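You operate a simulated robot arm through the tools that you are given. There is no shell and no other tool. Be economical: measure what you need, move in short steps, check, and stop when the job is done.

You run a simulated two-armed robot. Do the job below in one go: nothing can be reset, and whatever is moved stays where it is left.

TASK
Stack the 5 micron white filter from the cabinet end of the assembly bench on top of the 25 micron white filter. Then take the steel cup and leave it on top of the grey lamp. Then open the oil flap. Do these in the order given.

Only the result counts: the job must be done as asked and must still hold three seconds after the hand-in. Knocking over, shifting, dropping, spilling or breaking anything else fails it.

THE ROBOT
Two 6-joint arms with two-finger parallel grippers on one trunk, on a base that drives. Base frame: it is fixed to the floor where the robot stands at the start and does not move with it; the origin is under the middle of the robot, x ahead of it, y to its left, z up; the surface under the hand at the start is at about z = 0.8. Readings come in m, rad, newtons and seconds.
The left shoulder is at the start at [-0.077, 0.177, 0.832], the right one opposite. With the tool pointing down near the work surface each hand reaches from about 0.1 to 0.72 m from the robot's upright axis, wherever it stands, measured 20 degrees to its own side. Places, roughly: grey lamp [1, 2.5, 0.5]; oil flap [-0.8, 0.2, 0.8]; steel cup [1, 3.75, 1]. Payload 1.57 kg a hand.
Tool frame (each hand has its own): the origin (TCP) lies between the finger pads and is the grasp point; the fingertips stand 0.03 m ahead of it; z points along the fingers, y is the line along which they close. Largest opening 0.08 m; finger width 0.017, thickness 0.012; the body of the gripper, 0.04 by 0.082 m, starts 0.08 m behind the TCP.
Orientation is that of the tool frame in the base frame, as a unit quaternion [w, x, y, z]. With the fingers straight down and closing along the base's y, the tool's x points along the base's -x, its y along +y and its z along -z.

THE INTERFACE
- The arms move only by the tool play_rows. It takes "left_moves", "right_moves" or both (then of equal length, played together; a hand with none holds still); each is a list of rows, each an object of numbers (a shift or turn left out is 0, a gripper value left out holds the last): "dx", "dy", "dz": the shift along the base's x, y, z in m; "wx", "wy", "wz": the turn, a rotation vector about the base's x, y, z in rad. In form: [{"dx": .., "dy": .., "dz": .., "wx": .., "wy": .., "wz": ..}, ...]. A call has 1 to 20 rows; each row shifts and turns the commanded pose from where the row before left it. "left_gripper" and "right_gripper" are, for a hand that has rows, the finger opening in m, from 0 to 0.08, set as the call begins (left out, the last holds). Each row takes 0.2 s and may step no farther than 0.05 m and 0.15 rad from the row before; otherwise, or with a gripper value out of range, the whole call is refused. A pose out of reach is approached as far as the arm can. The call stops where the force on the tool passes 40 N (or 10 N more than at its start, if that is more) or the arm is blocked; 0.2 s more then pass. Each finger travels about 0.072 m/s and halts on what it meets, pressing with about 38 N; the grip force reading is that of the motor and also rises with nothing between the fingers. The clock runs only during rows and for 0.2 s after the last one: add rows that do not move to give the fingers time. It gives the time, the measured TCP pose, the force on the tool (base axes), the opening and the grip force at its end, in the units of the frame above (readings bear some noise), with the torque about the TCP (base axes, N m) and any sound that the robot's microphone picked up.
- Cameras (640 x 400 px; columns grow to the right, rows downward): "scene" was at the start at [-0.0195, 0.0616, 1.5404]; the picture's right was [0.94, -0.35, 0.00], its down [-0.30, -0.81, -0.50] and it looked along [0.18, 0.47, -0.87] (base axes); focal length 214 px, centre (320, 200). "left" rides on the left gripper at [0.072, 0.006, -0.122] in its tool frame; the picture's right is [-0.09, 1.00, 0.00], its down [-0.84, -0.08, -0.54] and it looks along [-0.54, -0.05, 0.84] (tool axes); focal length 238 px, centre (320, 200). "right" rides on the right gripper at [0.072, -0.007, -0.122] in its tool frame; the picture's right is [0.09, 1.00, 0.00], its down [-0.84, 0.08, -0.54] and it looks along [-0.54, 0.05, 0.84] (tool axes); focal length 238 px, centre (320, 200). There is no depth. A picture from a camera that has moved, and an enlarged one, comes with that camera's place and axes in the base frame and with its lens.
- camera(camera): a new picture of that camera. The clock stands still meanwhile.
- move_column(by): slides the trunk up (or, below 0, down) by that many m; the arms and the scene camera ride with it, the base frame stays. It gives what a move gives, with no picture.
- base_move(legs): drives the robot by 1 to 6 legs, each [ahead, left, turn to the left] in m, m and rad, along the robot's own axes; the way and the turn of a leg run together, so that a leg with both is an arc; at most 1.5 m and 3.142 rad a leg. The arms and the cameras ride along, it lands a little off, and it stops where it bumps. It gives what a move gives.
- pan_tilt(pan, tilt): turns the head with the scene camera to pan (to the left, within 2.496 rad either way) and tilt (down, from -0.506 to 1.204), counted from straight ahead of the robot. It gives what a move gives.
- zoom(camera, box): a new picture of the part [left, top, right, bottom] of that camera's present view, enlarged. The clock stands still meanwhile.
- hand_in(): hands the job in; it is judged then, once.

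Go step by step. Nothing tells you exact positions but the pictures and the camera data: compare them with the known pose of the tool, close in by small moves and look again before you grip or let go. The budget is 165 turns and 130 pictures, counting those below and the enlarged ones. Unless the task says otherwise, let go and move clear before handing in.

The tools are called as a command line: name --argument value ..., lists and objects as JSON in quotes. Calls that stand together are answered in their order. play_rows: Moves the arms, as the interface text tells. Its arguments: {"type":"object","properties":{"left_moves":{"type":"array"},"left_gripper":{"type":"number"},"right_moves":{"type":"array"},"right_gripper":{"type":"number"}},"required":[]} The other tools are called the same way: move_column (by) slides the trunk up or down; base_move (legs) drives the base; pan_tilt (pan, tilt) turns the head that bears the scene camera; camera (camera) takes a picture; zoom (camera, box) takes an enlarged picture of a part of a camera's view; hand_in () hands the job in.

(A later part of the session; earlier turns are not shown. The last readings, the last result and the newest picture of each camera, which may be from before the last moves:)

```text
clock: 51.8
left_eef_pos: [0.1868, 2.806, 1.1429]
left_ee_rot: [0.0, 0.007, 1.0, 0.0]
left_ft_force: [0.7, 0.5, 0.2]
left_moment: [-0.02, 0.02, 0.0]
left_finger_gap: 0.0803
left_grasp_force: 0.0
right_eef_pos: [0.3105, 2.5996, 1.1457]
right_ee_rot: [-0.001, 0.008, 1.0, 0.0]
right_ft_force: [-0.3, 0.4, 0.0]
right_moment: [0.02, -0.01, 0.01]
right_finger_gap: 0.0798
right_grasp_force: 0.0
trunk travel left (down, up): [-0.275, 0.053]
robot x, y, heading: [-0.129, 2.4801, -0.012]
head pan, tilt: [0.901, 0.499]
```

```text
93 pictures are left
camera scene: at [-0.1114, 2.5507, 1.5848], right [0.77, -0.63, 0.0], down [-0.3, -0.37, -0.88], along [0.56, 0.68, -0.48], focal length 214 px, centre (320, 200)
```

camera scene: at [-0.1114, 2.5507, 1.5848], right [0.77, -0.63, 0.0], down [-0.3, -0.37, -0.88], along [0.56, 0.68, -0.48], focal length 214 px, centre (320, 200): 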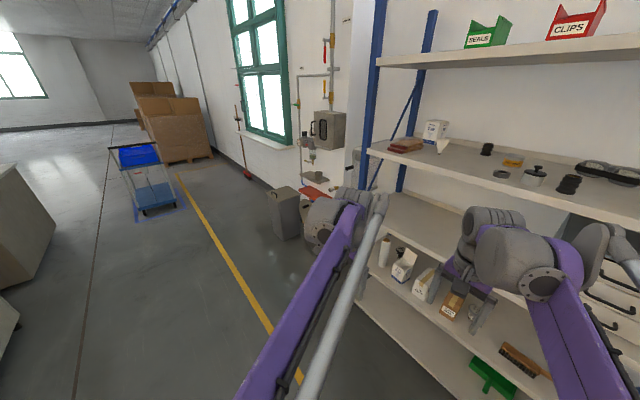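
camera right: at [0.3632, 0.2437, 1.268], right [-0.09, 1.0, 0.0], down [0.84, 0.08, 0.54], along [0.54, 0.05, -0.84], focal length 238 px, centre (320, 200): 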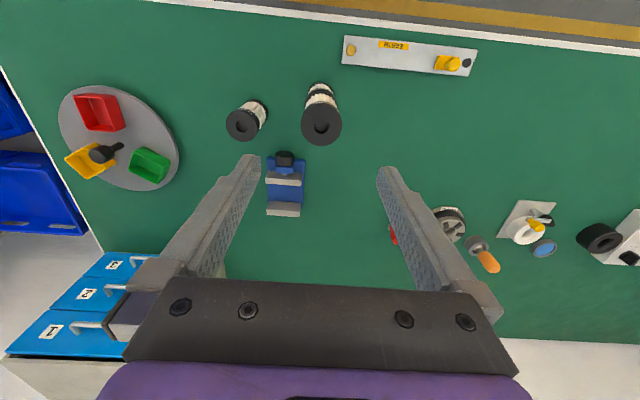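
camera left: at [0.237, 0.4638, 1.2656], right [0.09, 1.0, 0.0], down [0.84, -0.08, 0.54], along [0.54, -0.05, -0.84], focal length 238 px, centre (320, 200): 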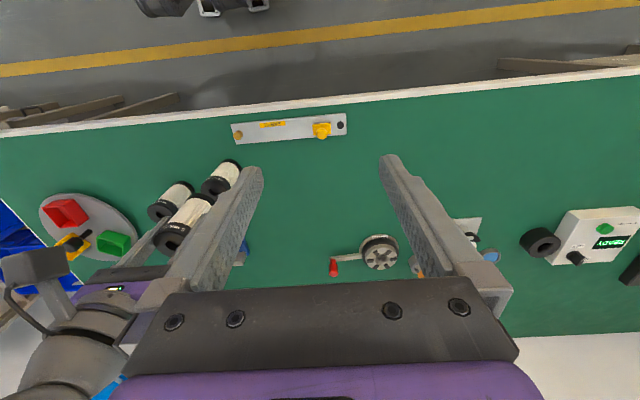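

The wall station beyond the shelf likely holds the cup. I look at the lower shelf first, then drive on.

base_move --legs '[[0, 1.15, 0.02]]'

pan_tilt --pan 0.05 --tilt 0.5

camera --camera "scene"

pan_tilt --pan -0.8 --tilt 0.7

camera --camera "scene"

```text
clock: 62.0
left_eef_pos: [0.2075, 3.9367, 1.1424]
left_ee_rot: [0.0, 0.01, 1.0, 0.001]
left_ft_force: [0.2, 0.0, 0.4]
left_moment: [0.03, 0.02, -0.01]
left_finger_gap: 0.0801
left_grasp_force: 0.0
right_eef_pos: [0.3309, 3.7277, 1.1453]
right_ee_rot: [0.0, 0.01, 1.0, 0.0]
right_ft_force: [-0.7, 0.5, 0.4]
right_moment: [-0.02, 0.02, 0.01]
right_finger_gap: 0.0801
right_grasp_force: 0.0
trunk travel left (down, up): [-0.275, 0.053]
robot x, y, heading: [-0.1049, 3.6101, -0.02]
head pan, tilt: [0.901, 0.499]
```

```text
clock: 63.1
left_eef_pos: [0.2062, 3.9371, 1.1437]
left_ee_rot: [0.0, 0.009, 1.0, 0.001]
left_ft_force: [0.5, 0.0, 0.1]
left_moment: [0.03, 0.03, -0.01]
left_finger_gap: 0.08
left_grasp_force: 0.0
right_eef_pos: [0.331, 3.7279, 1.1444]
right_ee_rot: [0.0, 0.01, 1.0, -0.001]
right_ft_force: [0.0, -0.4, -0.2]
right_moment: [0.02, -0.01, 0.01]
right_finger_gap: 0.0801
right_grasp_force: 0.1
trunk travel left (down, up): [-0.275, 0.053]
robot x, y, heading: [-0.1096, 3.6147, -0.019]
head pan, tilt: [0.051, 0.499]
```

```text
92 pictures are left
camera scene: at [-0.0593, 3.6147, 1.5848], right [0.03, -1.0, 0.0], down [-0.48, -0.02, -0.88], along [0.88, 0.03, -0.48], focal length 214 px, centre (320, 200)
```

scene: 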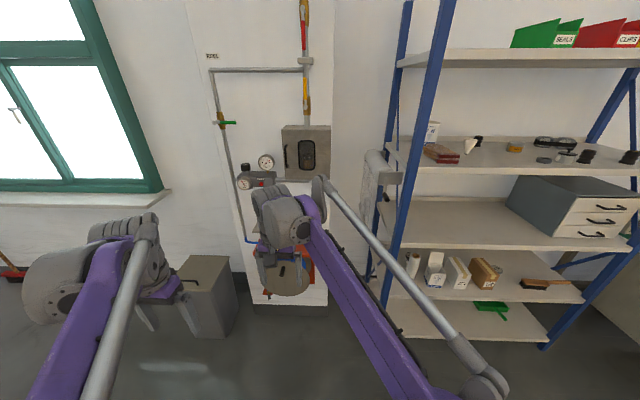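

```text
clock: 64.3
left_eef_pos: [0.2075, 3.9372, 1.1431]
left_ee_rot: [0.0, 0.01, 1.0, 0.0]
left_ft_force: [-0.2, -0.2, -0.6]
left_moment: [0.02, 0.01, 0.01]
left_finger_gap: 0.08
left_grasp_force: 0.1
right_eef_pos: [0.3308, 3.7281, 1.1454]
right_ee_rot: [0.0, 0.01, 1.0, 0.0]
right_ft_force: [-0.2, -0.3, -0.4]
right_moment: [0.0, 0.01, 0.01]
right_finger_gap: 0.0798
right_grasp_force: 0.1
trunk travel left (down, up): [-0.275, 0.053]
robot x, y, heading: [-0.1064, 3.6075, -0.021]
head pan, tilt: [-0.799, 0.7]
```

```text
91 pictures are left
camera scene: at [-0.0921, 3.5498, 1.5671], right [-0.73, -0.68, 0.0], down [-0.44, 0.47, -0.77], along [0.52, -0.56, -0.64], focal length 214 px, centre (320, 200)
```

scene: 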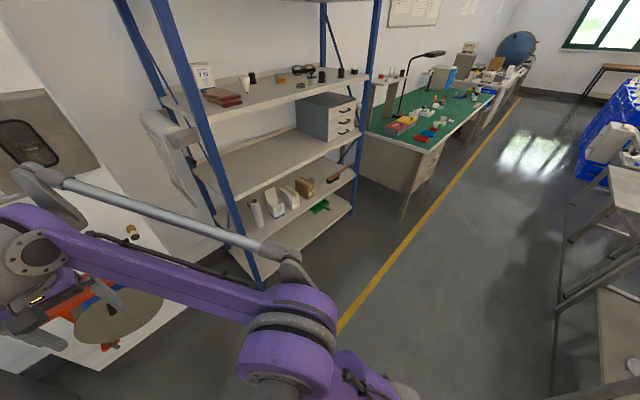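

The gas station and shelf are visible, and the arm hides parts of it. I take the hand camera and zoom into the shelf.

camera --camera "right"

zoom --camera "scene" --box '[180, 50, 380, 260]'

zoom --camera "scene" --box '[0, 180, 200, 360]'

```text
90 pictures are left
camera right: at [0.2579, 3.722, 1.2677], right [-0.07, 1.0, 0.0], down [0.84, 0.06, 0.54], along [0.54, 0.04, -0.84], focal length 238 px, centre (320, 200)
```

right: 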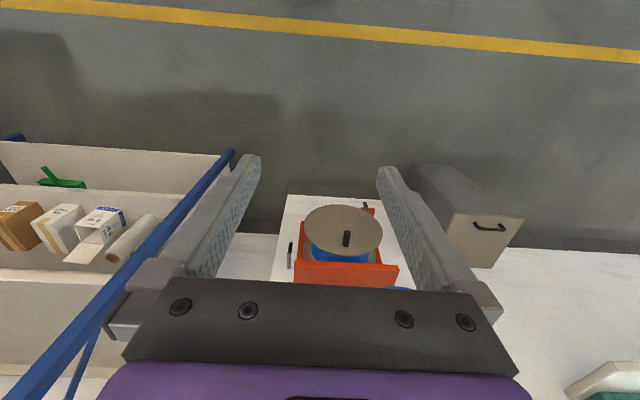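

```text
1.90 times, centred on (280, 155) of scene
camera zoom: at [-0.0921, 3.5498, 1.5671], right [-0.73, -0.68, 0.0], down [-0.44, 0.47, -0.77], along [0.52, -0.56, -0.64], focal length 408 px, centre (396, 286)
```

zoom: 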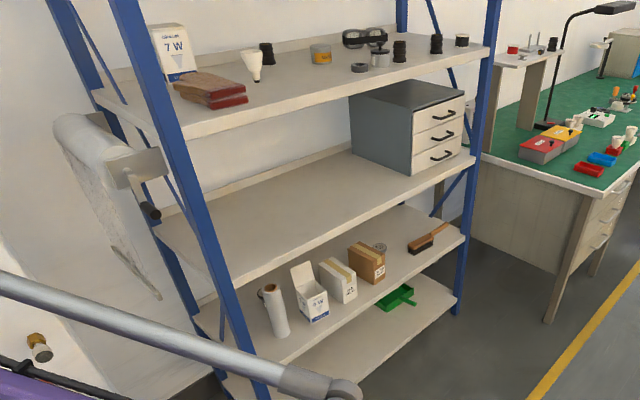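

```text
2.22 times, centred on (100, 270) of scene
camera zoom: at [-0.0921, 3.5498, 1.5671], right [-0.73, -0.68, 0.0], down [-0.44, 0.47, -0.77], along [0.52, -0.56, -0.64], focal length 477 px, centre (809, 44)
```

zoom: 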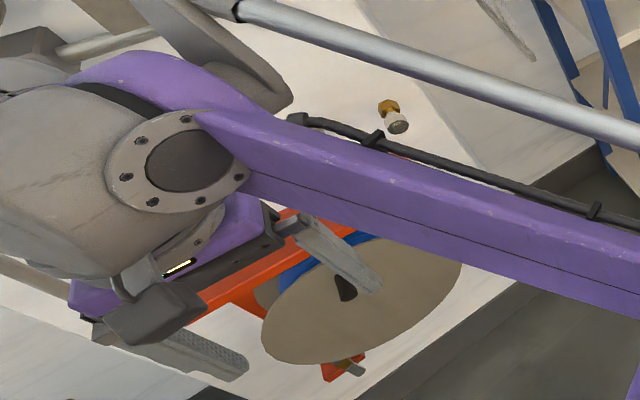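

The cup isn't visible behind the right arm. I swing the right hand toward −y to clear the view.

play_rows --right_moves '[{"dy": -0.05}, {"dy": -0.05}, {"dy": -0.05}, {"dy": -0.05}, {"dy": -0.05}, {"dy": -0.05}, {"dx": -0.04}]'

pan_tilt --pan 0.1 --tilt 0.6

camera --camera "scene"

zoom --camera "scene" --box '[200, 60, 360, 260]'

```text
clock: 65.9
left_eef_pos: [0.2054, 3.9366, 1.1431]
left_ee_rot: [0.001, 0.01, 1.0, 0.001]
left_ft_force: [0.5, 0.6, 0.4]
left_moment: [-0.04, -0.06, 0.0]
left_finger_gap: 0.0799
left_grasp_force: 0.0
right_eef_pos: [0.2886, 3.4286, 1.1476]
right_ee_rot: [0.001, 0.01, 1.0, 0.0]
right_ft_force: [-1.5, -0.1, 0.0]
right_moment: [-0.03, 0.01, 0.0]
right_finger_gap: 0.0799
right_grasp_force: 0.1
trunk travel left (down, up): [-0.275, 0.053]
robot x, y, heading: [-0.1092, 3.6129, -0.018]
head pan, tilt: [-0.799, 0.7]
```

```text
clock: 67.1
left_eef_pos: [0.2075, 3.9371, 1.1422]
left_ee_rot: [0.0, 0.009, 1.0, 0.0]
left_ft_force: [-0.8, 0.4, 0.0]
left_moment: [0.0, -0.02, 0.0]
left_finger_gap: 0.08
left_grasp_force: 0.1
right_eef_pos: [0.2927, 3.4284, 1.1473]
right_ee_rot: [0.0, 0.009, 1.0, 0.0]
right_ft_force: [-0.7, -0.2, 1.0]
right_moment: [0.02, 0.0, 0.03]
right_finger_gap: 0.0801
right_grasp_force: 0.1
trunk travel left (down, up): [-0.275, 0.053]
robot x, y, heading: [-0.109, 3.6146, -0.02]
head pan, tilt: [0.099, 0.6]
```

```text
87 pictures are left
camera scene: at [-0.062, 3.6188, 1.5757], right [0.08, -1.0, 0.0], down [-0.56, -0.04, -0.82], along [0.82, 0.07, -0.57], focal length 214 px, centre (320, 200)
```

scene: 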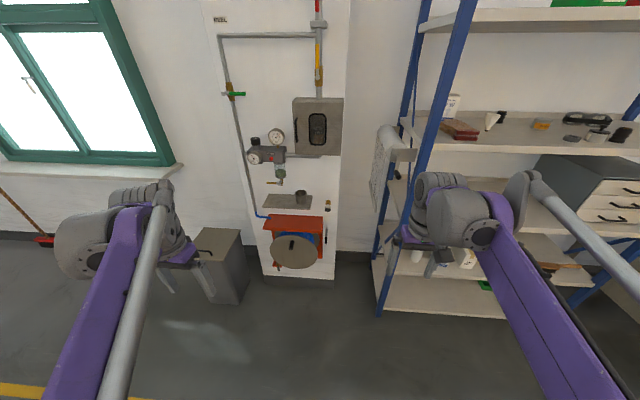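

```text
2.00 times, centred on (280, 160) of scene
camera zoom: at [-0.062, 3.6188, 1.5757], right [0.08, -1.0, 0.0], down [-0.56, -0.04, -0.82], along [0.82, 0.07, -0.57], focal length 429 px, centre (400, 280)
```

zoom: 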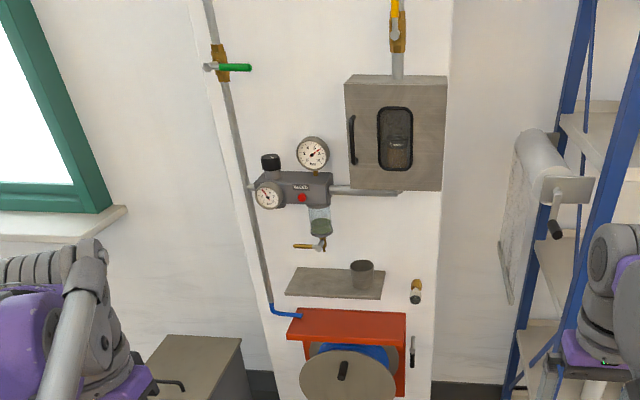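

A steel cup stands on the small ledge below the gauges, around (0.85–1.0, 3.8). I zoom into it and also into the cabinet above, to be sure which one it is.

zoom --camera "scene" --box '[260, 90, 350, 220]'

base_move --legs '[[0, 0.3, 0.02]]'

zoom --camera "scene" --box '[320, 60, 440, 220]'

```text
3.08 times, centred on (305, 155) of scene
camera zoom: at [-0.062, 3.6188, 1.5757], right [0.08, -1.0, 0.0], down [-0.56, -0.04, -0.82], along [0.82, 0.07, -0.57], focal length 660 px, centre (366, 338)
```

zoom: 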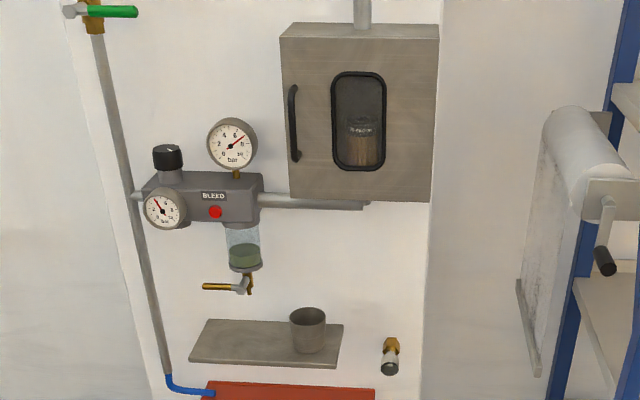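

```text
clock: 70.3
left_eef_pos: [0.2007, 4.2398, 1.1432]
left_ee_rot: [0.0, -0.002, 1.0, 0.0]
left_ft_force: [-0.2, -1.1, 0.0]
left_moment: [0.0, 0.01, -0.01]
left_finger_gap: 0.08
left_grasp_force: 0.1
right_eef_pos: [0.2975, 3.735, 1.1451]
right_ee_rot: [0.0, -0.003, 1.0, 0.001]
right_ft_force: [-0.8, 0.8, -0.7]
right_moment: [-0.01, 0.01, 0.01]
right_finger_gap: 0.0798
right_grasp_force: 0.2
trunk travel left (down, up): [-0.275, 0.053]
robot x, y, heading: [-0.1045, 3.9118, 0.003]
head pan, tilt: [0.099, 0.6]
```

```text
2.50 times, centred on (380, 140) of scene
camera zoom: at [-0.0603, 3.9155, 1.5757], right [0.1, -0.99, 0.0], down [-0.56, -0.06, -0.83], along [0.82, 0.09, -0.56], focal length 536 px, centre (170, 350)
```

zoom: 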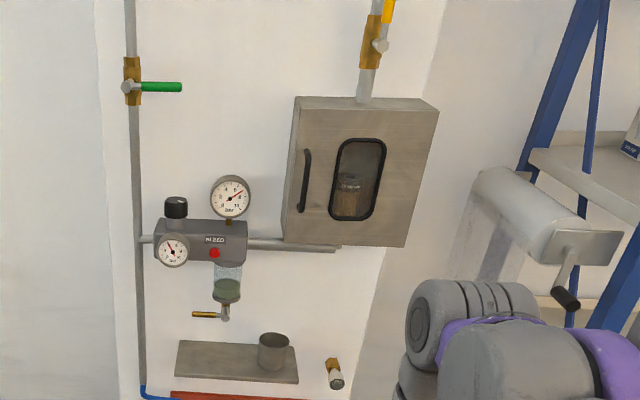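

The cup is at about (0.88, 3.80, 0.93), on a ledge with its surface near z = 0.89. I pitch the right hand to point forward and about 40° down, then drive closer.

play_rows --right_moves '[{"wy": -0.145}, {"wy": -0.145}, {"wy": -0.145}, {"wy": -0.145}, {"wy": -0.145}, {"wy": -0.145}, {}]'

base_move --legs '[[0.22, 0, 0]]'

camera --camera "right"

camera --camera "scene"

```text
clock: 71.9
left_eef_pos: [0.2015, 4.2401, 1.1427]
left_ee_rot: [-0.001, -0.002, 1.0, 0.0]
left_ft_force: [0.1, -0.1, 0.4]
left_moment: [0.01, -0.03, 0.0]
left_finger_gap: 0.0801
left_grasp_force: 0.1
right_eef_pos: [0.2979, 3.7358, 1.1455]
right_ee_rot: [0.422, -0.003, 0.907, -0.001]
right_ft_force: [-0.5, -0.1, -0.2]
right_moment: [-0.02, 0.0, 0.03]
right_finger_gap: 0.0798
right_grasp_force: 0.1
trunk travel left (down, up): [-0.275, 0.053]
robot x, y, heading: [-0.1007, 3.9078, 0.001]
head pan, tilt: [0.099, 0.6]
```

```text
clock: 73.6
left_eef_pos: [0.4208, 4.2384, 1.144]
left_ee_rot: [0.0, 0.0, 1.0, 0.001]
left_ft_force: [-0.1, 0.1, 0.1]
left_moment: [0.04, 0.0, -0.01]
left_finger_gap: 0.0802
left_grasp_force: 0.0
right_eef_pos: [0.5156, 3.7334, 1.1443]
right_ee_rot: [0.422, 0.0, 0.907, -0.003]
right_ft_force: [0.0, 0.7, 0.8]
right_moment: [0.0, -0.04, -0.03]
right_finger_gap: 0.0802
right_grasp_force: 0.1
trunk travel left (down, up): [-0.275, 0.053]
robot x, y, heading: [0.1148, 3.905, 0.001]
head pan, tilt: [0.099, 0.6]
```

```text
83 pictures are left
camera right: at [0.3744, 3.7253, 1.1697], right [-0.06, 1.0, -0.07], down [0.13, 0.08, 0.99], along [0.99, 0.05, -0.13], focal length 238 px, centre (320, 200)
```

right: 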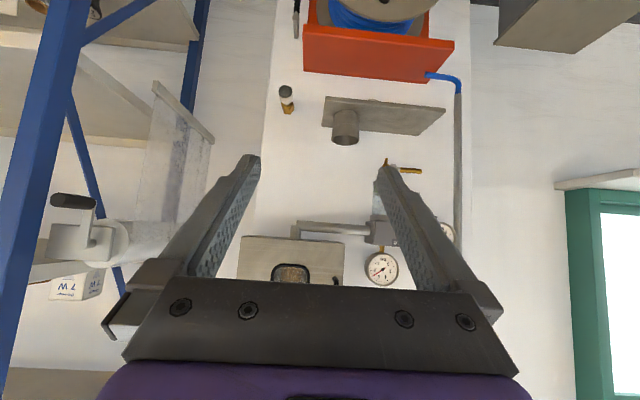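

```text
82 pictures are left
camera scene: at [0.1575, 3.9157, 1.5757], right [0.1, -1.0, 0.0], down [-0.56, -0.06, -0.83], along [0.82, 0.08, -0.56], focal length 214 px, centre (320, 200)
```

scene: 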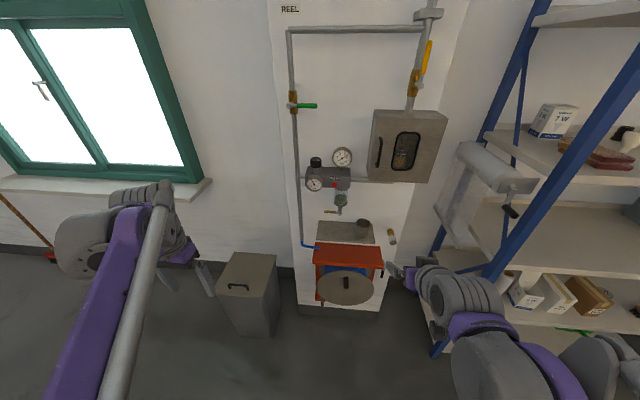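

I zoom into the right camera for the cup's geometry.

zoom --camera "right" --box '[300, 70, 460, 170]'

zoom --camera "scene" --box '[300, 170, 420, 250]'

```text
4.00 times, centred on (380, 120) of right
camera zoom: at [0.3744, 3.7253, 1.1697], right [-0.06, 1.0, -0.07], down [0.13, 0.08, 0.99], along [0.99, 0.05, -0.13], focal length 953 px, centre (80, 520)
```

zoom: 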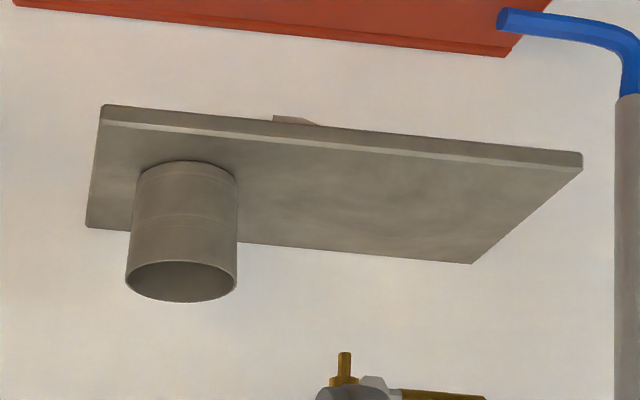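

```text
5.00 times, centred on (360, 210) of scene
camera zoom: at [0.1575, 3.9157, 1.5757], right [0.1, -1.0, 0.0], down [-0.56, -0.06, -0.83], along [0.82, 0.08, -0.56], focal length 1072 px, centre (120, 150)
```

zoom: 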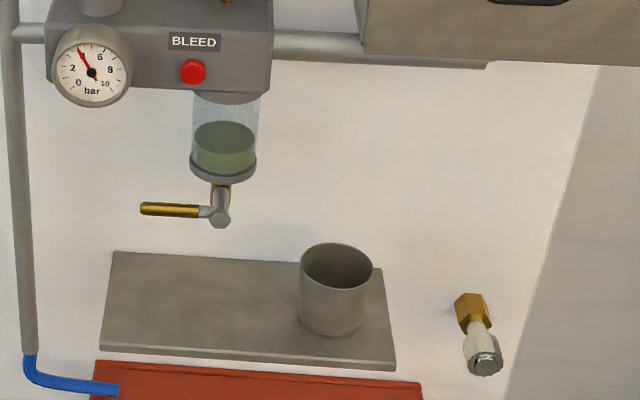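

Cup: centre (0.875, 3.797), rim z ≈ 0.97, base ≈ 0.91, diameter 61 mm. I drive 0.13 m closer and then move to a pre-grasp pose.

base_move --legs '[[0.13, 0, 0]]'

play_rows --right_moves '[{"dx": 0.03, "dy": 0.03, "dz": -0.02}, {"dx": 0.03, "dy": 0.03, "dz": -0.03}, {"dx": 0.03, "dz": -0.03}, {"dx": 0.02, "dz": -0.03}, {}]' --right_gripper 0.08

camera --camera "right"

zoom --camera "scene" --box '[320, 160, 440, 280]'

```text
clock: 74.9
left_eef_pos: [0.5529, 4.2368, 1.142]
left_ee_rot: [0.0, 0.001, 1.0, 0.001]
left_ft_force: [0.7, -0.6, 0.2]
left_moment: [0.0, -0.04, -0.01]
left_finger_gap: 0.0801
left_grasp_force: 0.1
right_eef_pos: [0.6441, 3.7323, 1.1459]
right_ee_rot: [0.421, 0.001, 0.907, -0.002]
right_ft_force: [0.2, 0.6, 0.5]
right_moment: [0.05, 0.02, -0.02]
right_finger_gap: 0.08
right_grasp_force: 0.1
trunk travel left (down, up): [-0.275, 0.053]
robot x, y, heading: [0.2432, 3.9095, -0.002]
head pan, tilt: [0.099, 0.6]
```

```text
refused: row 2 steps farther than a row can; nothing moved
```

```text
79 pictures are left
camera right: at [0.505, 3.7249, 1.1697], right [-0.06, 1.0, -0.07], down [0.13, 0.08, 0.99], along [0.99, 0.05, -0.13], focal length 238 px, centre (320, 200)
```

right: 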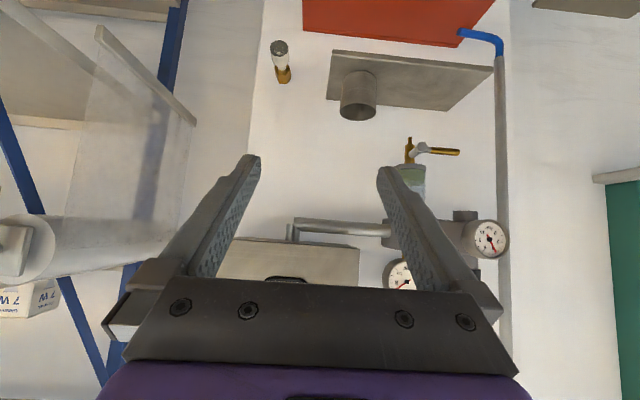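

```text
3.33 times, centred on (380, 220) of scene
camera zoom: at [0.2882, 3.9155, 1.5756], right [0.1, -1.0, 0.0], down [-0.56, -0.06, -0.83], along [0.82, 0.08, -0.56], focal length 715 px, centre (120, 133)
```

zoom: 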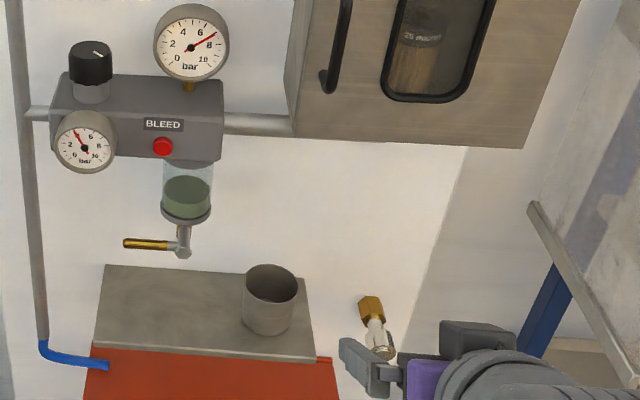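

The step limit was exceeded, so I split the move into smaller rows.

play_rows --right_moves '[{"dx": 0.025, "dy": 0.016, "dz": -0.022}, {"dx": 0.025, "dy": 0.016, "dz": -0.022}, {"dx": 0.025, "dy": 0.016, "dz": -0.022}, {"dx": 0.025, "dy": 0.016, "dz": -0.022}, {"dx": 0.025, "dz": -0.022}, {}]' --right_gripper 0.08

camera --camera "right"

zoom --camera "scene" --box '[320, 160, 440, 280]'

```text
clock: 76.3
left_eef_pos: [0.551, 4.2379, 1.1419]
left_ee_rot: [0.0, 0.001, 1.0, 0.001]
left_ft_force: [-0.8, 0.4, 0.3]
left_moment: [0.03, -0.02, 0.01]
left_finger_gap: 0.0801
left_grasp_force: 0.1
right_eef_pos: [0.7707, 3.7948, 1.0331]
right_ee_rot: [0.422, 0.0, 0.907, -0.002]
right_ft_force: [0.0, -0.3, -0.6]
right_moment: [0.05, 0.0, 0.0]
right_finger_gap: 0.08
right_grasp_force: 0.0
trunk travel left (down, up): [-0.275, 0.053]
robot x, y, heading: [0.2437, 3.9057, 0.002]
head pan, tilt: [0.099, 0.6]
```

```text
77 pictures are left
camera right: at [0.6304, 3.7881, 1.0571], right [-0.06, 1.0, -0.07], down [0.12, 0.08, 0.99], along [0.99, 0.05, -0.13], focal length 238 px, centre (320, 200)
```

right: 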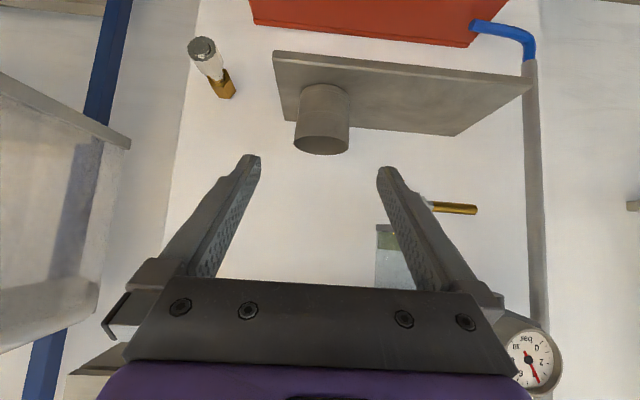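

```text
3.33 times, centred on (380, 220) of scene
camera zoom: at [0.2876, 3.9156, 1.5757], right [0.1, -1.0, 0.0], down [-0.56, -0.06, -0.83], along [0.82, 0.08, -0.56], focal length 715 px, centre (120, 133)
```

zoom: 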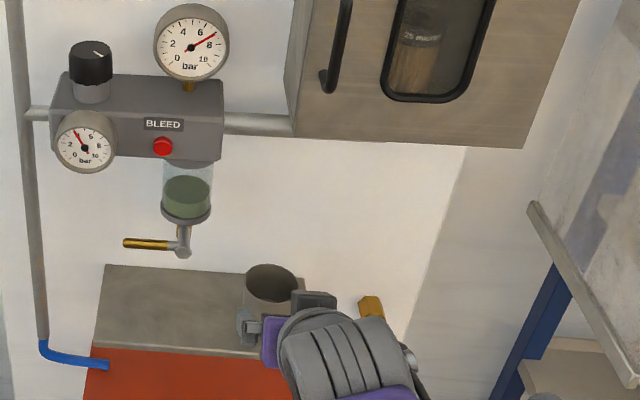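

Aligned in y within 2 mm. I approach the cup along the tool axis.

play_rows --right_moves '[{"dx": 0.025, "dy": 0.002, "dz": -0.021}, {"dx": 0.025, "dz": -0.021}, {"dx": 0.025, "dz": -0.021}, {"dx": 0.013, "dz": -0.012}, {}]'

camera --camera "right"

zoom --camera "scene" --box '[340, 200, 400, 260]'

```text
clock: 77.5
left_eef_pos: [0.5518, 4.2369, 1.1425]
left_ee_rot: [0.0, 0.001, 1.0, 0.001]
left_ft_force: [-0.1, -0.4, 0.5]
left_moment: [-0.01, -0.02, 0.0]
left_finger_gap: 0.0798
left_grasp_force: 0.1
right_eef_pos: [0.8588, 3.7963, 0.9593]
right_ee_rot: [0.422, 0.0, 0.907, -0.003]
right_ft_force: [-0.6, 0.4, 0.7]
right_moment: [-0.03, 0.0, -0.01]
right_finger_gap: 0.0801
right_grasp_force: 0.1
trunk travel left (down, up): [-0.275, 0.053]
robot x, y, heading: [0.2458, 3.909, -0.005]
head pan, tilt: [0.099, 0.6]
```

```text
75 pictures are left
camera right: at [0.7179, 3.79, 0.9835], right [-0.06, 1.0, -0.07], down [0.13, 0.08, 0.99], along [0.99, 0.05, -0.13], focal length 238 px, centre (320, 200)
```

right: 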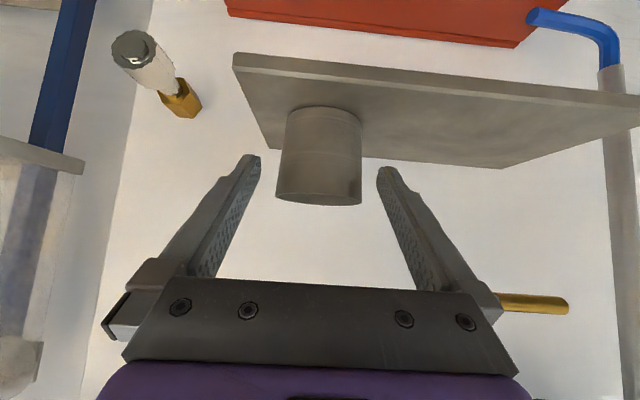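

```text
6.67 times, centred on (370, 230) of scene
camera zoom: at [0.2882, 3.9155, 1.5757], right [0.1, -1.0, 0.0], down [-0.56, -0.06, -0.83], along [0.82, 0.08, -0.56], focal length 1430 px, centre (-13, 0)
```

zoom: 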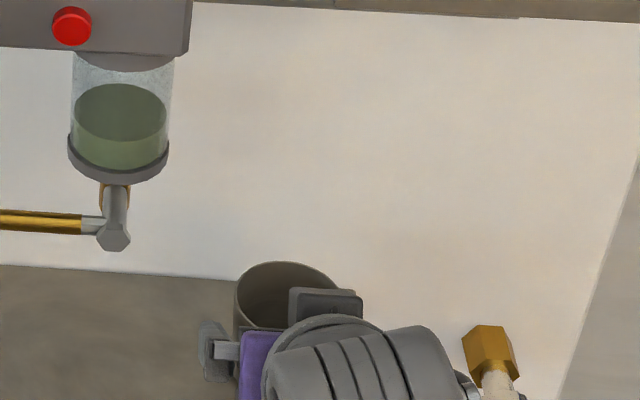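

The TCP needs to go about 2 cm more forward. I finish the approach and grip.

play_rows --right_moves '[{"dx": 0.01, "dz": -0.007}, {"dx": 0.009, "dz": -0.006}, {}]'

camera --camera "right"

```text
clock: 78.3
left_eef_pos: [0.5523, 4.2377, 1.1434]
left_ee_rot: [0.0, 0.0, 1.0, 0.001]
left_ft_force: [-0.3, -0.1, -0.4]
left_moment: [0.0, -0.01, 0.0]
left_finger_gap: 0.0801
left_grasp_force: 0.0
right_eef_pos: [0.8774, 3.7978, 0.9471]
right_ee_rot: [0.422, 0.0, 0.907, -0.003]
right_ft_force: [0.0, 0.2, 0.1]
right_moment: [-0.02, 0.0, 0.03]
right_finger_gap: 0.0801
right_grasp_force: 0.0
trunk travel left (down, up): [-0.275, 0.053]
robot x, y, heading: [0.2443, 3.9078, -0.002]
head pan, tilt: [0.099, 0.6]
```

```text
73 pictures are left
camera right: at [0.7378, 3.7904, 0.972], right [-0.06, 1.0, -0.07], down [0.13, 0.08, 0.99], along [0.99, 0.05, -0.13], focal length 238 px, centre (320, 200)
```

right: 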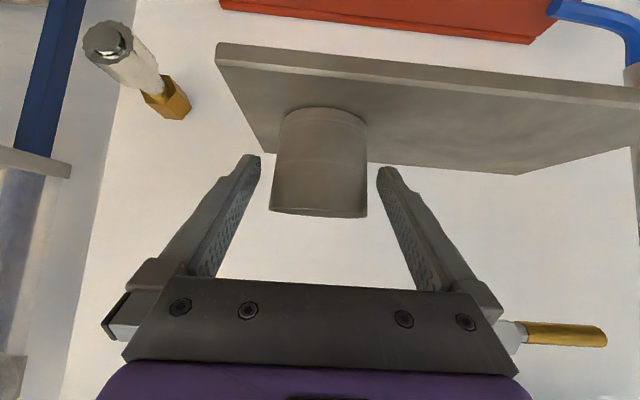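

The fingers surround the cup. A last 5 mm forward, then close.

play_rows --right_moves '[{"dx": 0.006, "dz": -0.004}, {}]'

play_rows --right_moves '[{}, {}, {}, {}]' --right_gripper 0.04

play_rows --right_moves '[{"dz": 0.02}, {"dz": 0.03}, {}]'

camera --camera "right"

```text
clock: 78.9
left_eef_pos: [0.5513, 4.2379, 1.1427]
left_ee_rot: [0.0, 0.001, 1.0, 0.001]
left_ft_force: [0.0, -0.5, 0.6]
left_moment: [-0.01, 0.0, -0.02]
left_finger_gap: 0.0801
left_grasp_force: 0.0
right_eef_pos: [0.8844, 3.7981, 0.9428]
right_ee_rot: [0.422, 0.001, 0.907, -0.003]
right_ft_force: [0.1, 0.2, -0.2]
right_moment: [0.01, -0.01, 0.02]
right_finger_gap: 0.08
right_grasp_force: 0.0
trunk travel left (down, up): [-0.275, 0.053]
robot x, y, heading: [0.2448, 3.9087, 0.003]
head pan, tilt: [0.099, 0.6]
```

```text
clock: 79.9
left_eef_pos: [0.553, 4.2377, 1.1422]
left_ee_rot: [0.0, 0.001, 1.0, 0.001]
left_ft_force: [0.1, 0.1, 1.1]
left_moment: [-0.01, 0.02, 0.0]
left_finger_gap: 0.08
left_grasp_force: 0.1
right_eef_pos: [0.8825, 3.7975, 0.9436]
right_ee_rot: [0.422, 0.001, 0.907, -0.003]
right_ft_force: [0.1, 0.5, 0.0]
right_moment: [0.0, -0.02, -0.02]
right_finger_gap: 0.0612
right_grasp_force: 38.2
trunk travel left (down, up): [-0.275, 0.053]
robot x, y, heading: [0.2422, 3.9057, 0.002]
head pan, tilt: [0.099, 0.6]
```

```text
clock: 80.7
left_eef_pos: [0.5514, 4.238, 1.1418]
left_ee_rot: [0.0, 0.002, 1.0, 0.001]
left_ft_force: [0.9, -0.5, -1.0]
left_moment: [0.0, -0.02, -0.02]
left_finger_gap: 0.0801
left_grasp_force: 0.0
right_eef_pos: [0.8842, 3.7973, 0.9955]
right_ee_rot: [0.421, 0.001, 0.907, -0.003]
right_ft_force: [0.1, -0.3, -0.7]
right_moment: [-0.03, 0.0, -0.01]
right_finger_gap: 0.0612
right_grasp_force: 37.9
trunk travel left (down, up): [-0.275, 0.053]
robot x, y, heading: [0.2406, 3.9089, -0.001]
head pan, tilt: [0.099, 0.6]
```

```text
72 pictures are left
camera right: at [0.7438, 3.79, 1.0191], right [-0.06, 1.0, -0.07], down [0.13, 0.08, 0.99], along [0.99, 0.05, -0.13], focal length 238 px, centre (320, 200)
```

right: 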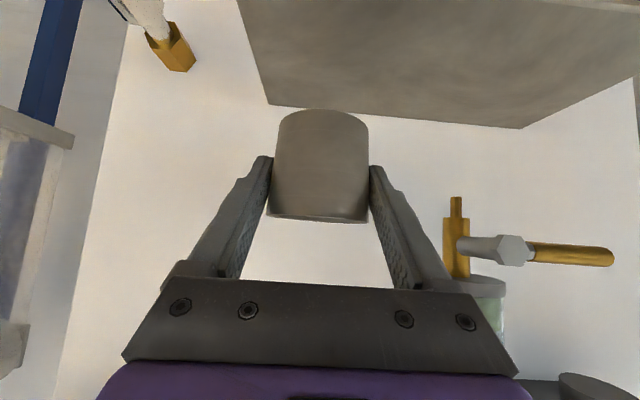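

The cup is held. I retract the arm, back off, then drive right towards the shelf with the lamp.

play_rows --right_moves '[{"dx": -0.04, "dz": 0.02}, {"dx": -0.04, "dz": 0.02}, {"dx": -0.04, "dz": 0.02}, {"dx": -0.045}, {"dx": -0.045}, {"dx": -0.045}, {}]'

base_move --legs '[[-0.4, 0, 0], [0, -1.2, 0]]'

pan_tilt --pan -0.1 --tilt 0.6

camera --camera "scene"

camera --camera "right"

```text
clock: 82.3
left_eef_pos: [0.5543, 4.2388, 1.1436]
left_ee_rot: [0.0, 0.002, 1.0, 0.0]
left_ft_force: [-0.5, 0.1, 0.5]
left_moment: [0.0, 0.01, 0.04]
left_finger_gap: 0.08
left_grasp_force: 0.0
right_eef_pos: [0.6293, 3.7995, 1.0512]
right_ee_rot: [0.422, 0.001, 0.907, -0.003]
right_ft_force: [0.3, 0.3, 0.0]
right_moment: [0.02, 0.04, 0.01]
right_finger_gap: 0.061
right_grasp_force: 38.0
trunk travel left (down, up): [-0.275, 0.053]
robot x, y, heading: [0.2432, 3.9135, -0.001]
head pan, tilt: [0.099, 0.6]
```

```text
clock: 95.1
left_eef_pos: [0.1544, 3.0403, 1.1423]
left_ee_rot: [0.0, -0.004, 1.0, 0.001]
left_ft_force: [0.0, 0.6, -0.3]
left_moment: [-0.01, -0.02, 0.02]
left_finger_gap: 0.0801
left_grasp_force: 0.2
right_eef_pos: [0.2356, 2.6011, 1.0514]
right_ee_rot: [0.422, -0.004, 0.906, -0.001]
right_ft_force: [-0.7, -0.3, -1.2]
right_moment: [-0.01, -0.02, 0.01]
right_finger_gap: 0.0611
right_grasp_force: 38.3
trunk travel left (down, up): [-0.275, 0.053]
robot x, y, heading: [-0.1532, 2.7033, 0.011]
head pan, tilt: [0.099, 0.6]
```

```text
clock: 95.9
left_eef_pos: [0.1548, 3.0404, 1.1429]
left_ee_rot: [0.0, -0.005, 1.0, 0.0]
left_ft_force: [0.3, 0.0, 0.0]
left_moment: [-0.03, 0.0, -0.02]
left_finger_gap: 0.0798
left_grasp_force: 0.1
right_eef_pos: [0.2347, 2.6023, 1.051]
right_ee_rot: [0.422, -0.004, 0.907, 0.0]
right_ft_force: [0.5, 0.3, -0.1]
right_moment: [0.0, 0.02, -0.01]
right_finger_gap: 0.061
right_grasp_force: 38.0
trunk travel left (down, up): [-0.275, 0.053]
robot x, y, heading: [-0.1469, 2.7074, 0.008]
head pan, tilt: [-0.099, 0.6]
```

```text
71 pictures are left
camera scene: at [-0.1056, 2.6971, 1.5757], right [-0.09, -1.0, 0.0], down [-0.56, 0.05, -0.83], along [0.82, -0.07, -0.56], focal length 214 px, centre (320, 200)
```

scene: 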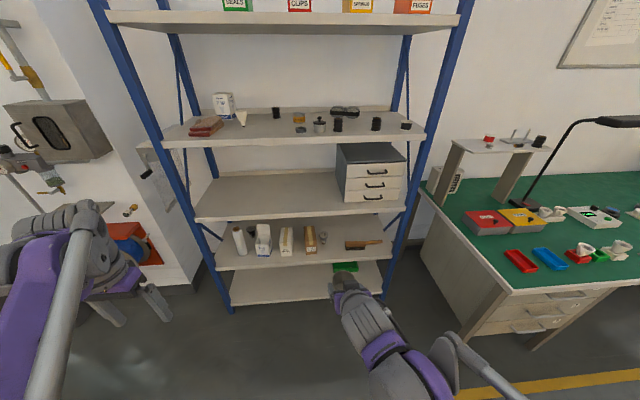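

```text
70 pictures are left
camera right: at [0.0952, 2.5928, 1.0756], right [-0.07, 0.99, -0.07], down [0.12, 0.08, 0.99], along [0.99, 0.06, -0.13], focal length 238 px, centre (320, 200)
```

right: 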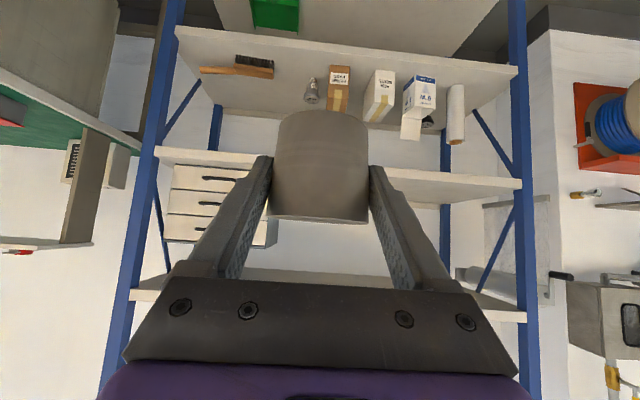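

A small grey object stands on the lower shelf between the brown box and the brush. I zoom in.

zoom --camera "right" --box '[200, 50, 480, 150]'

zoom --camera "scene" --box '[220, 210, 400, 270]'

zoom --camera "scene" --box '[305, 222, 345, 262]'

```text
2.29 times, centred on (340, 100) of right
camera zoom: at [0.0952, 2.5928, 1.0756], right [-0.07, 0.99, -0.07], down [0.12, 0.08, 0.99], along [0.99, 0.06, -0.13], focal length 545 px, centre (274, 429)
```

zoom: 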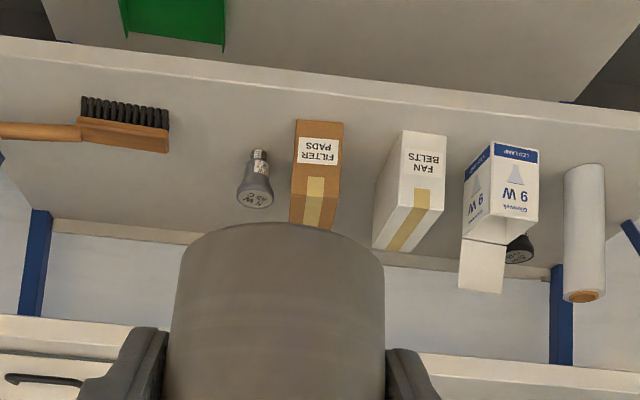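

```text
3.56 times, centred on (310, 240) of scene
camera zoom: at [-0.1056, 2.6971, 1.5757], right [-0.09, -1.0, 0.0], down [-0.56, 0.05, -0.83], along [0.82, -0.07, -0.56], focal length 763 px, centre (356, 58)
```

zoom: 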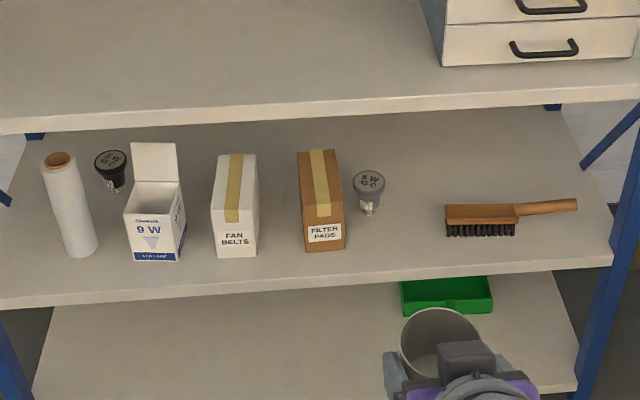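

```text
10.00 times, centred on (325, 242) of scene
camera zoom: at [-0.1056, 2.6971, 1.5757], right [-0.09, -1.0, 0.0], down [-0.56, 0.05, -0.83], along [0.82, -0.07, -0.56], focal length 2145 px, centre (270, -220)
```

zoom: 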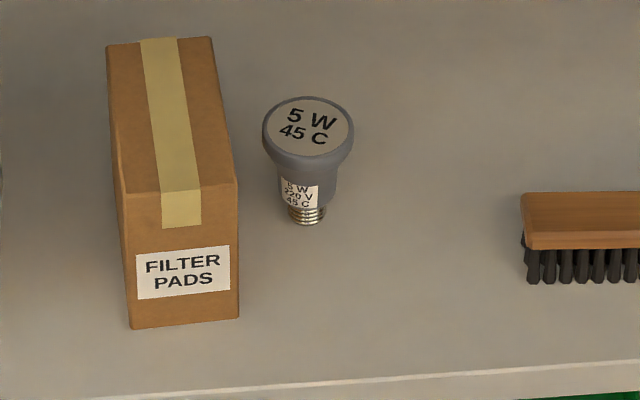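

The grey lamp (5 W bulb) stands on its screw cap: top face at about (0.922, 2.585, 0.595), diameter ≈ 57 mm. The FILTER PADS box face is at y ≈ 2.64 and the shelf above starts at about z = 0.83. I lower the trunk and drive closer.

move_column --by -0.25

base_move --legs '[[0.27, 0, -0.008]]'

play_rows --right_moves '[{"dz": -0.03}, {"dz": -0.03}, {"dz": -0.03}, {}]'

camera --camera "scene"

camera --camera "right"

```text
clock: 98.5
left_eef_pos: [0.154, 3.0407, 0.8947]
left_ee_rot: [0.0, -0.005, 1.0, 0.0]
left_ft_force: [0.4, -1.1, 0.5]
left_moment: [-0.02, 0.0, -0.04]
left_finger_gap: 0.0798
left_grasp_force: 0.1
right_eef_pos: [0.2361, 2.6016, 0.8015]
right_ee_rot: [0.422, -0.006, 0.907, 0.001]
right_ft_force: [-0.4, 0.6, -0.6]
right_moment: [0.02, 0.01, 0.0]
right_finger_gap: 0.0613
right_grasp_force: 38.3
trunk travel left (down, up): [-0.025, 0.303]
robot x, y, heading: [-0.1547, 2.704, 0.01]
head pan, tilt: [-0.099, 0.6]
```

```text
clock: 100.3
left_eef_pos: [0.4227, 3.0401, 0.8925]
left_ee_rot: [0.0, -0.001, 1.0, 0.001]
left_ft_force: [-0.1, -0.2, 0.5]
left_moment: [-0.02, 0.01, -0.04]
left_finger_gap: 0.0795
left_grasp_force: 0.0
right_eef_pos: [0.5012, 2.6012, 0.8007]
right_ee_rot: [0.421, -0.001, 0.907, -0.002]
right_ft_force: [0.3, -0.4, -0.6]
right_moment: [-0.01, -0.01, 0.01]
right_finger_gap: 0.061
right_grasp_force: 38.4
trunk travel left (down, up): [-0.025, 0.303]
robot x, y, heading: [0.1142, 2.7098, 0.006]
head pan, tilt: [-0.099, 0.6]
```

```text
clock: 101.3
left_eef_pos: [0.421, 3.0398, 0.8924]
left_ee_rot: [0.001, -0.001, 1.0, 0.0]
left_ft_force: [0.1, -0.6, -0.1]
left_moment: [0.01, 0.01, 0.0]
left_finger_gap: 0.0801
left_grasp_force: 0.1
right_eef_pos: [0.5019, 2.5997, 0.7116]
right_ee_rot: [0.422, -0.001, 0.907, -0.002]
right_ft_force: [-0.6, 0.5, -1.0]
right_moment: [0.01, 0.02, -0.01]
right_finger_gap: 0.061
right_grasp_force: 38.2
trunk travel left (down, up): [-0.025, 0.303]
robot x, y, heading: [0.1169, 2.7099, 0.005]
head pan, tilt: [-0.099, 0.6]
```

```text
66 pictures are left
camera scene: at [0.2067, 2.6986, 1.3169], right [-0.1, -1.0, 0.0], down [-0.56, 0.05, -0.83], along [0.82, -0.08, -0.56], focal length 214 px, centre (320, 200)
```

scene: 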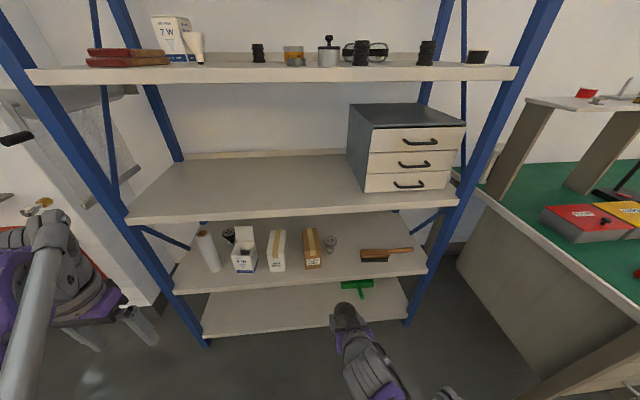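

```text
65 pictures are left
camera right: at [0.3612, 2.5928, 0.7353], right [-0.06, 1.0, -0.07], down [0.12, 0.08, 0.99], along [0.99, 0.05, -0.13], focal length 238 px, centre (320, 200)
```

right: 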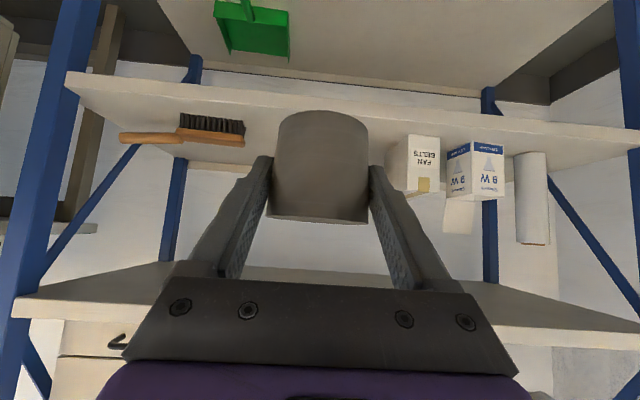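

I refine the lamp position with a zoomed scene view.

zoom --camera "scene" --box '[290, 215, 360, 275]'

zoom --camera "scene" --box '[310, 280, 390, 350]'

```text
6.67 times, centred on (325, 245) of scene
camera zoom: at [0.2067, 2.6986, 1.3169], right [-0.1, -1.0, 0.0], down [-0.56, 0.05, -0.83], along [0.82, -0.08, -0.56], focal length 1430 px, centre (287, -100)
```

zoom: 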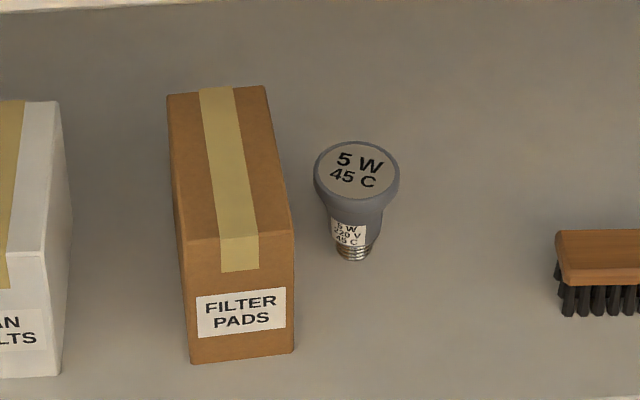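

```text
5.71 times, centred on (350, 315) of scene
camera zoom: at [0.2067, 2.6986, 1.3169], right [-0.1, -1.0, 0.0], down [-0.56, 0.05, -0.83], along [0.82, -0.08, -0.56], focal length 1226 px, centre (149, -457)
```

zoom: 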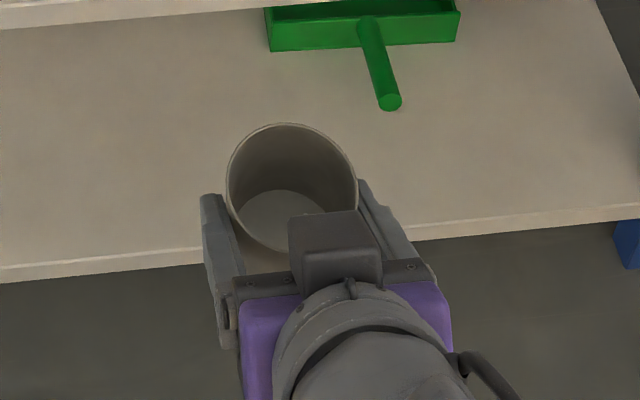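

Lamp top ≈ (0.916, 2.582, 0.597). I drive 0.15 m further and bring the cup to just in front of the lamp.

base_move --legs '[[0.15, 0, 0]]'

play_rows --right_moves '[{"dx": 0.03, "dy": -0.005, "dz": -0.015}, {"dx": 0.03, "dy": -0.005, "dz": -0.015}, {"dx": 0.03, "dy": -0.005, "dz": -0.01}, {"dx": 0.03, "dz": -0.005}, {}]'

camera --camera "right"

camera --camera "scene"

```text
clock: 102.7
left_eef_pos: [0.5732, 3.0394, 0.8934]
left_ee_rot: [0.0, -0.001, 1.0, 0.001]
left_ft_force: [-0.1, -0.7, -0.3]
left_moment: [-0.01, 0.0, 0.01]
left_finger_gap: 0.0801
left_grasp_force: 0.0
right_eef_pos: [0.6527, 2.5996, 0.7096]
right_ee_rot: [0.421, -0.001, 0.907, -0.002]
right_ft_force: [0.5, 0.3, -0.4]
right_moment: [-0.01, 0.02, 0.0]
right_finger_gap: 0.0607
right_grasp_force: 38.5
trunk travel left (down, up): [-0.025, 0.303]
robot x, y, heading: [0.2639, 2.7063, -0.002]
head pan, tilt: [-0.099, 0.6]
```

```text
clock: 103.9
left_eef_pos: [0.5739, 3.0386, 0.8931]
left_ee_rot: [-0.001, 0.0, 1.0, 0.001]
left_ft_force: [-0.2, -0.8, -0.2]
left_moment: [0.0, -0.02, -0.01]
left_finger_gap: 0.0803
left_grasp_force: 0.0
right_eef_pos: [0.7737, 2.5854, 0.6656]
right_ee_rot: [0.422, 0.0, 0.907, -0.002]
right_ft_force: [-0.6, -0.1, -0.2]
right_moment: [-0.02, 0.0, 0.03]
right_finger_gap: 0.061
right_grasp_force: 37.8
trunk travel left (down, up): [-0.025, 0.303]
robot x, y, heading: [0.263, 2.7096, 0.003]
head pan, tilt: [-0.099, 0.6]
```

```text
62 pictures are left
camera right: at [0.6327, 2.5783, 0.6896], right [-0.06, 1.0, -0.07], down [0.13, 0.08, 0.99], along [0.99, 0.05, -0.13], focal length 238 px, centre (320, 200)
```

right: 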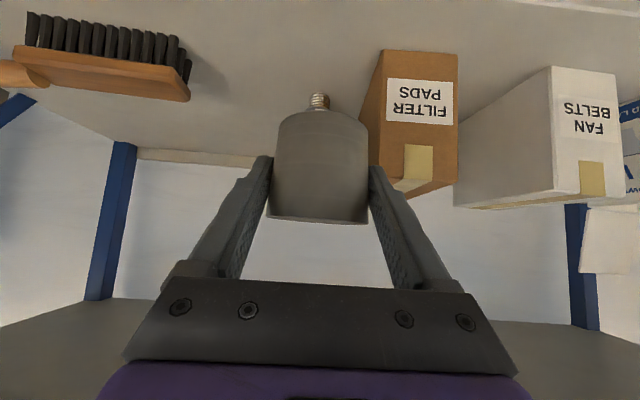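

```text
61 pictures are left
camera scene: at [0.3574, 2.6986, 1.3169], right [-0.1, -1.0, 0.0], down [-0.56, 0.06, -0.83], along [0.82, -0.08, -0.56], focal length 214 px, centre (320, 200)
```

scene: 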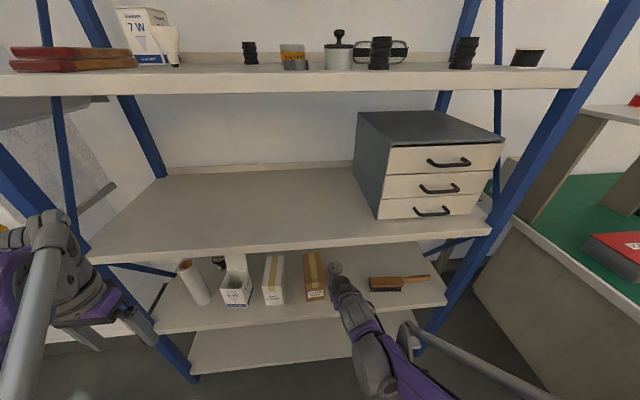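

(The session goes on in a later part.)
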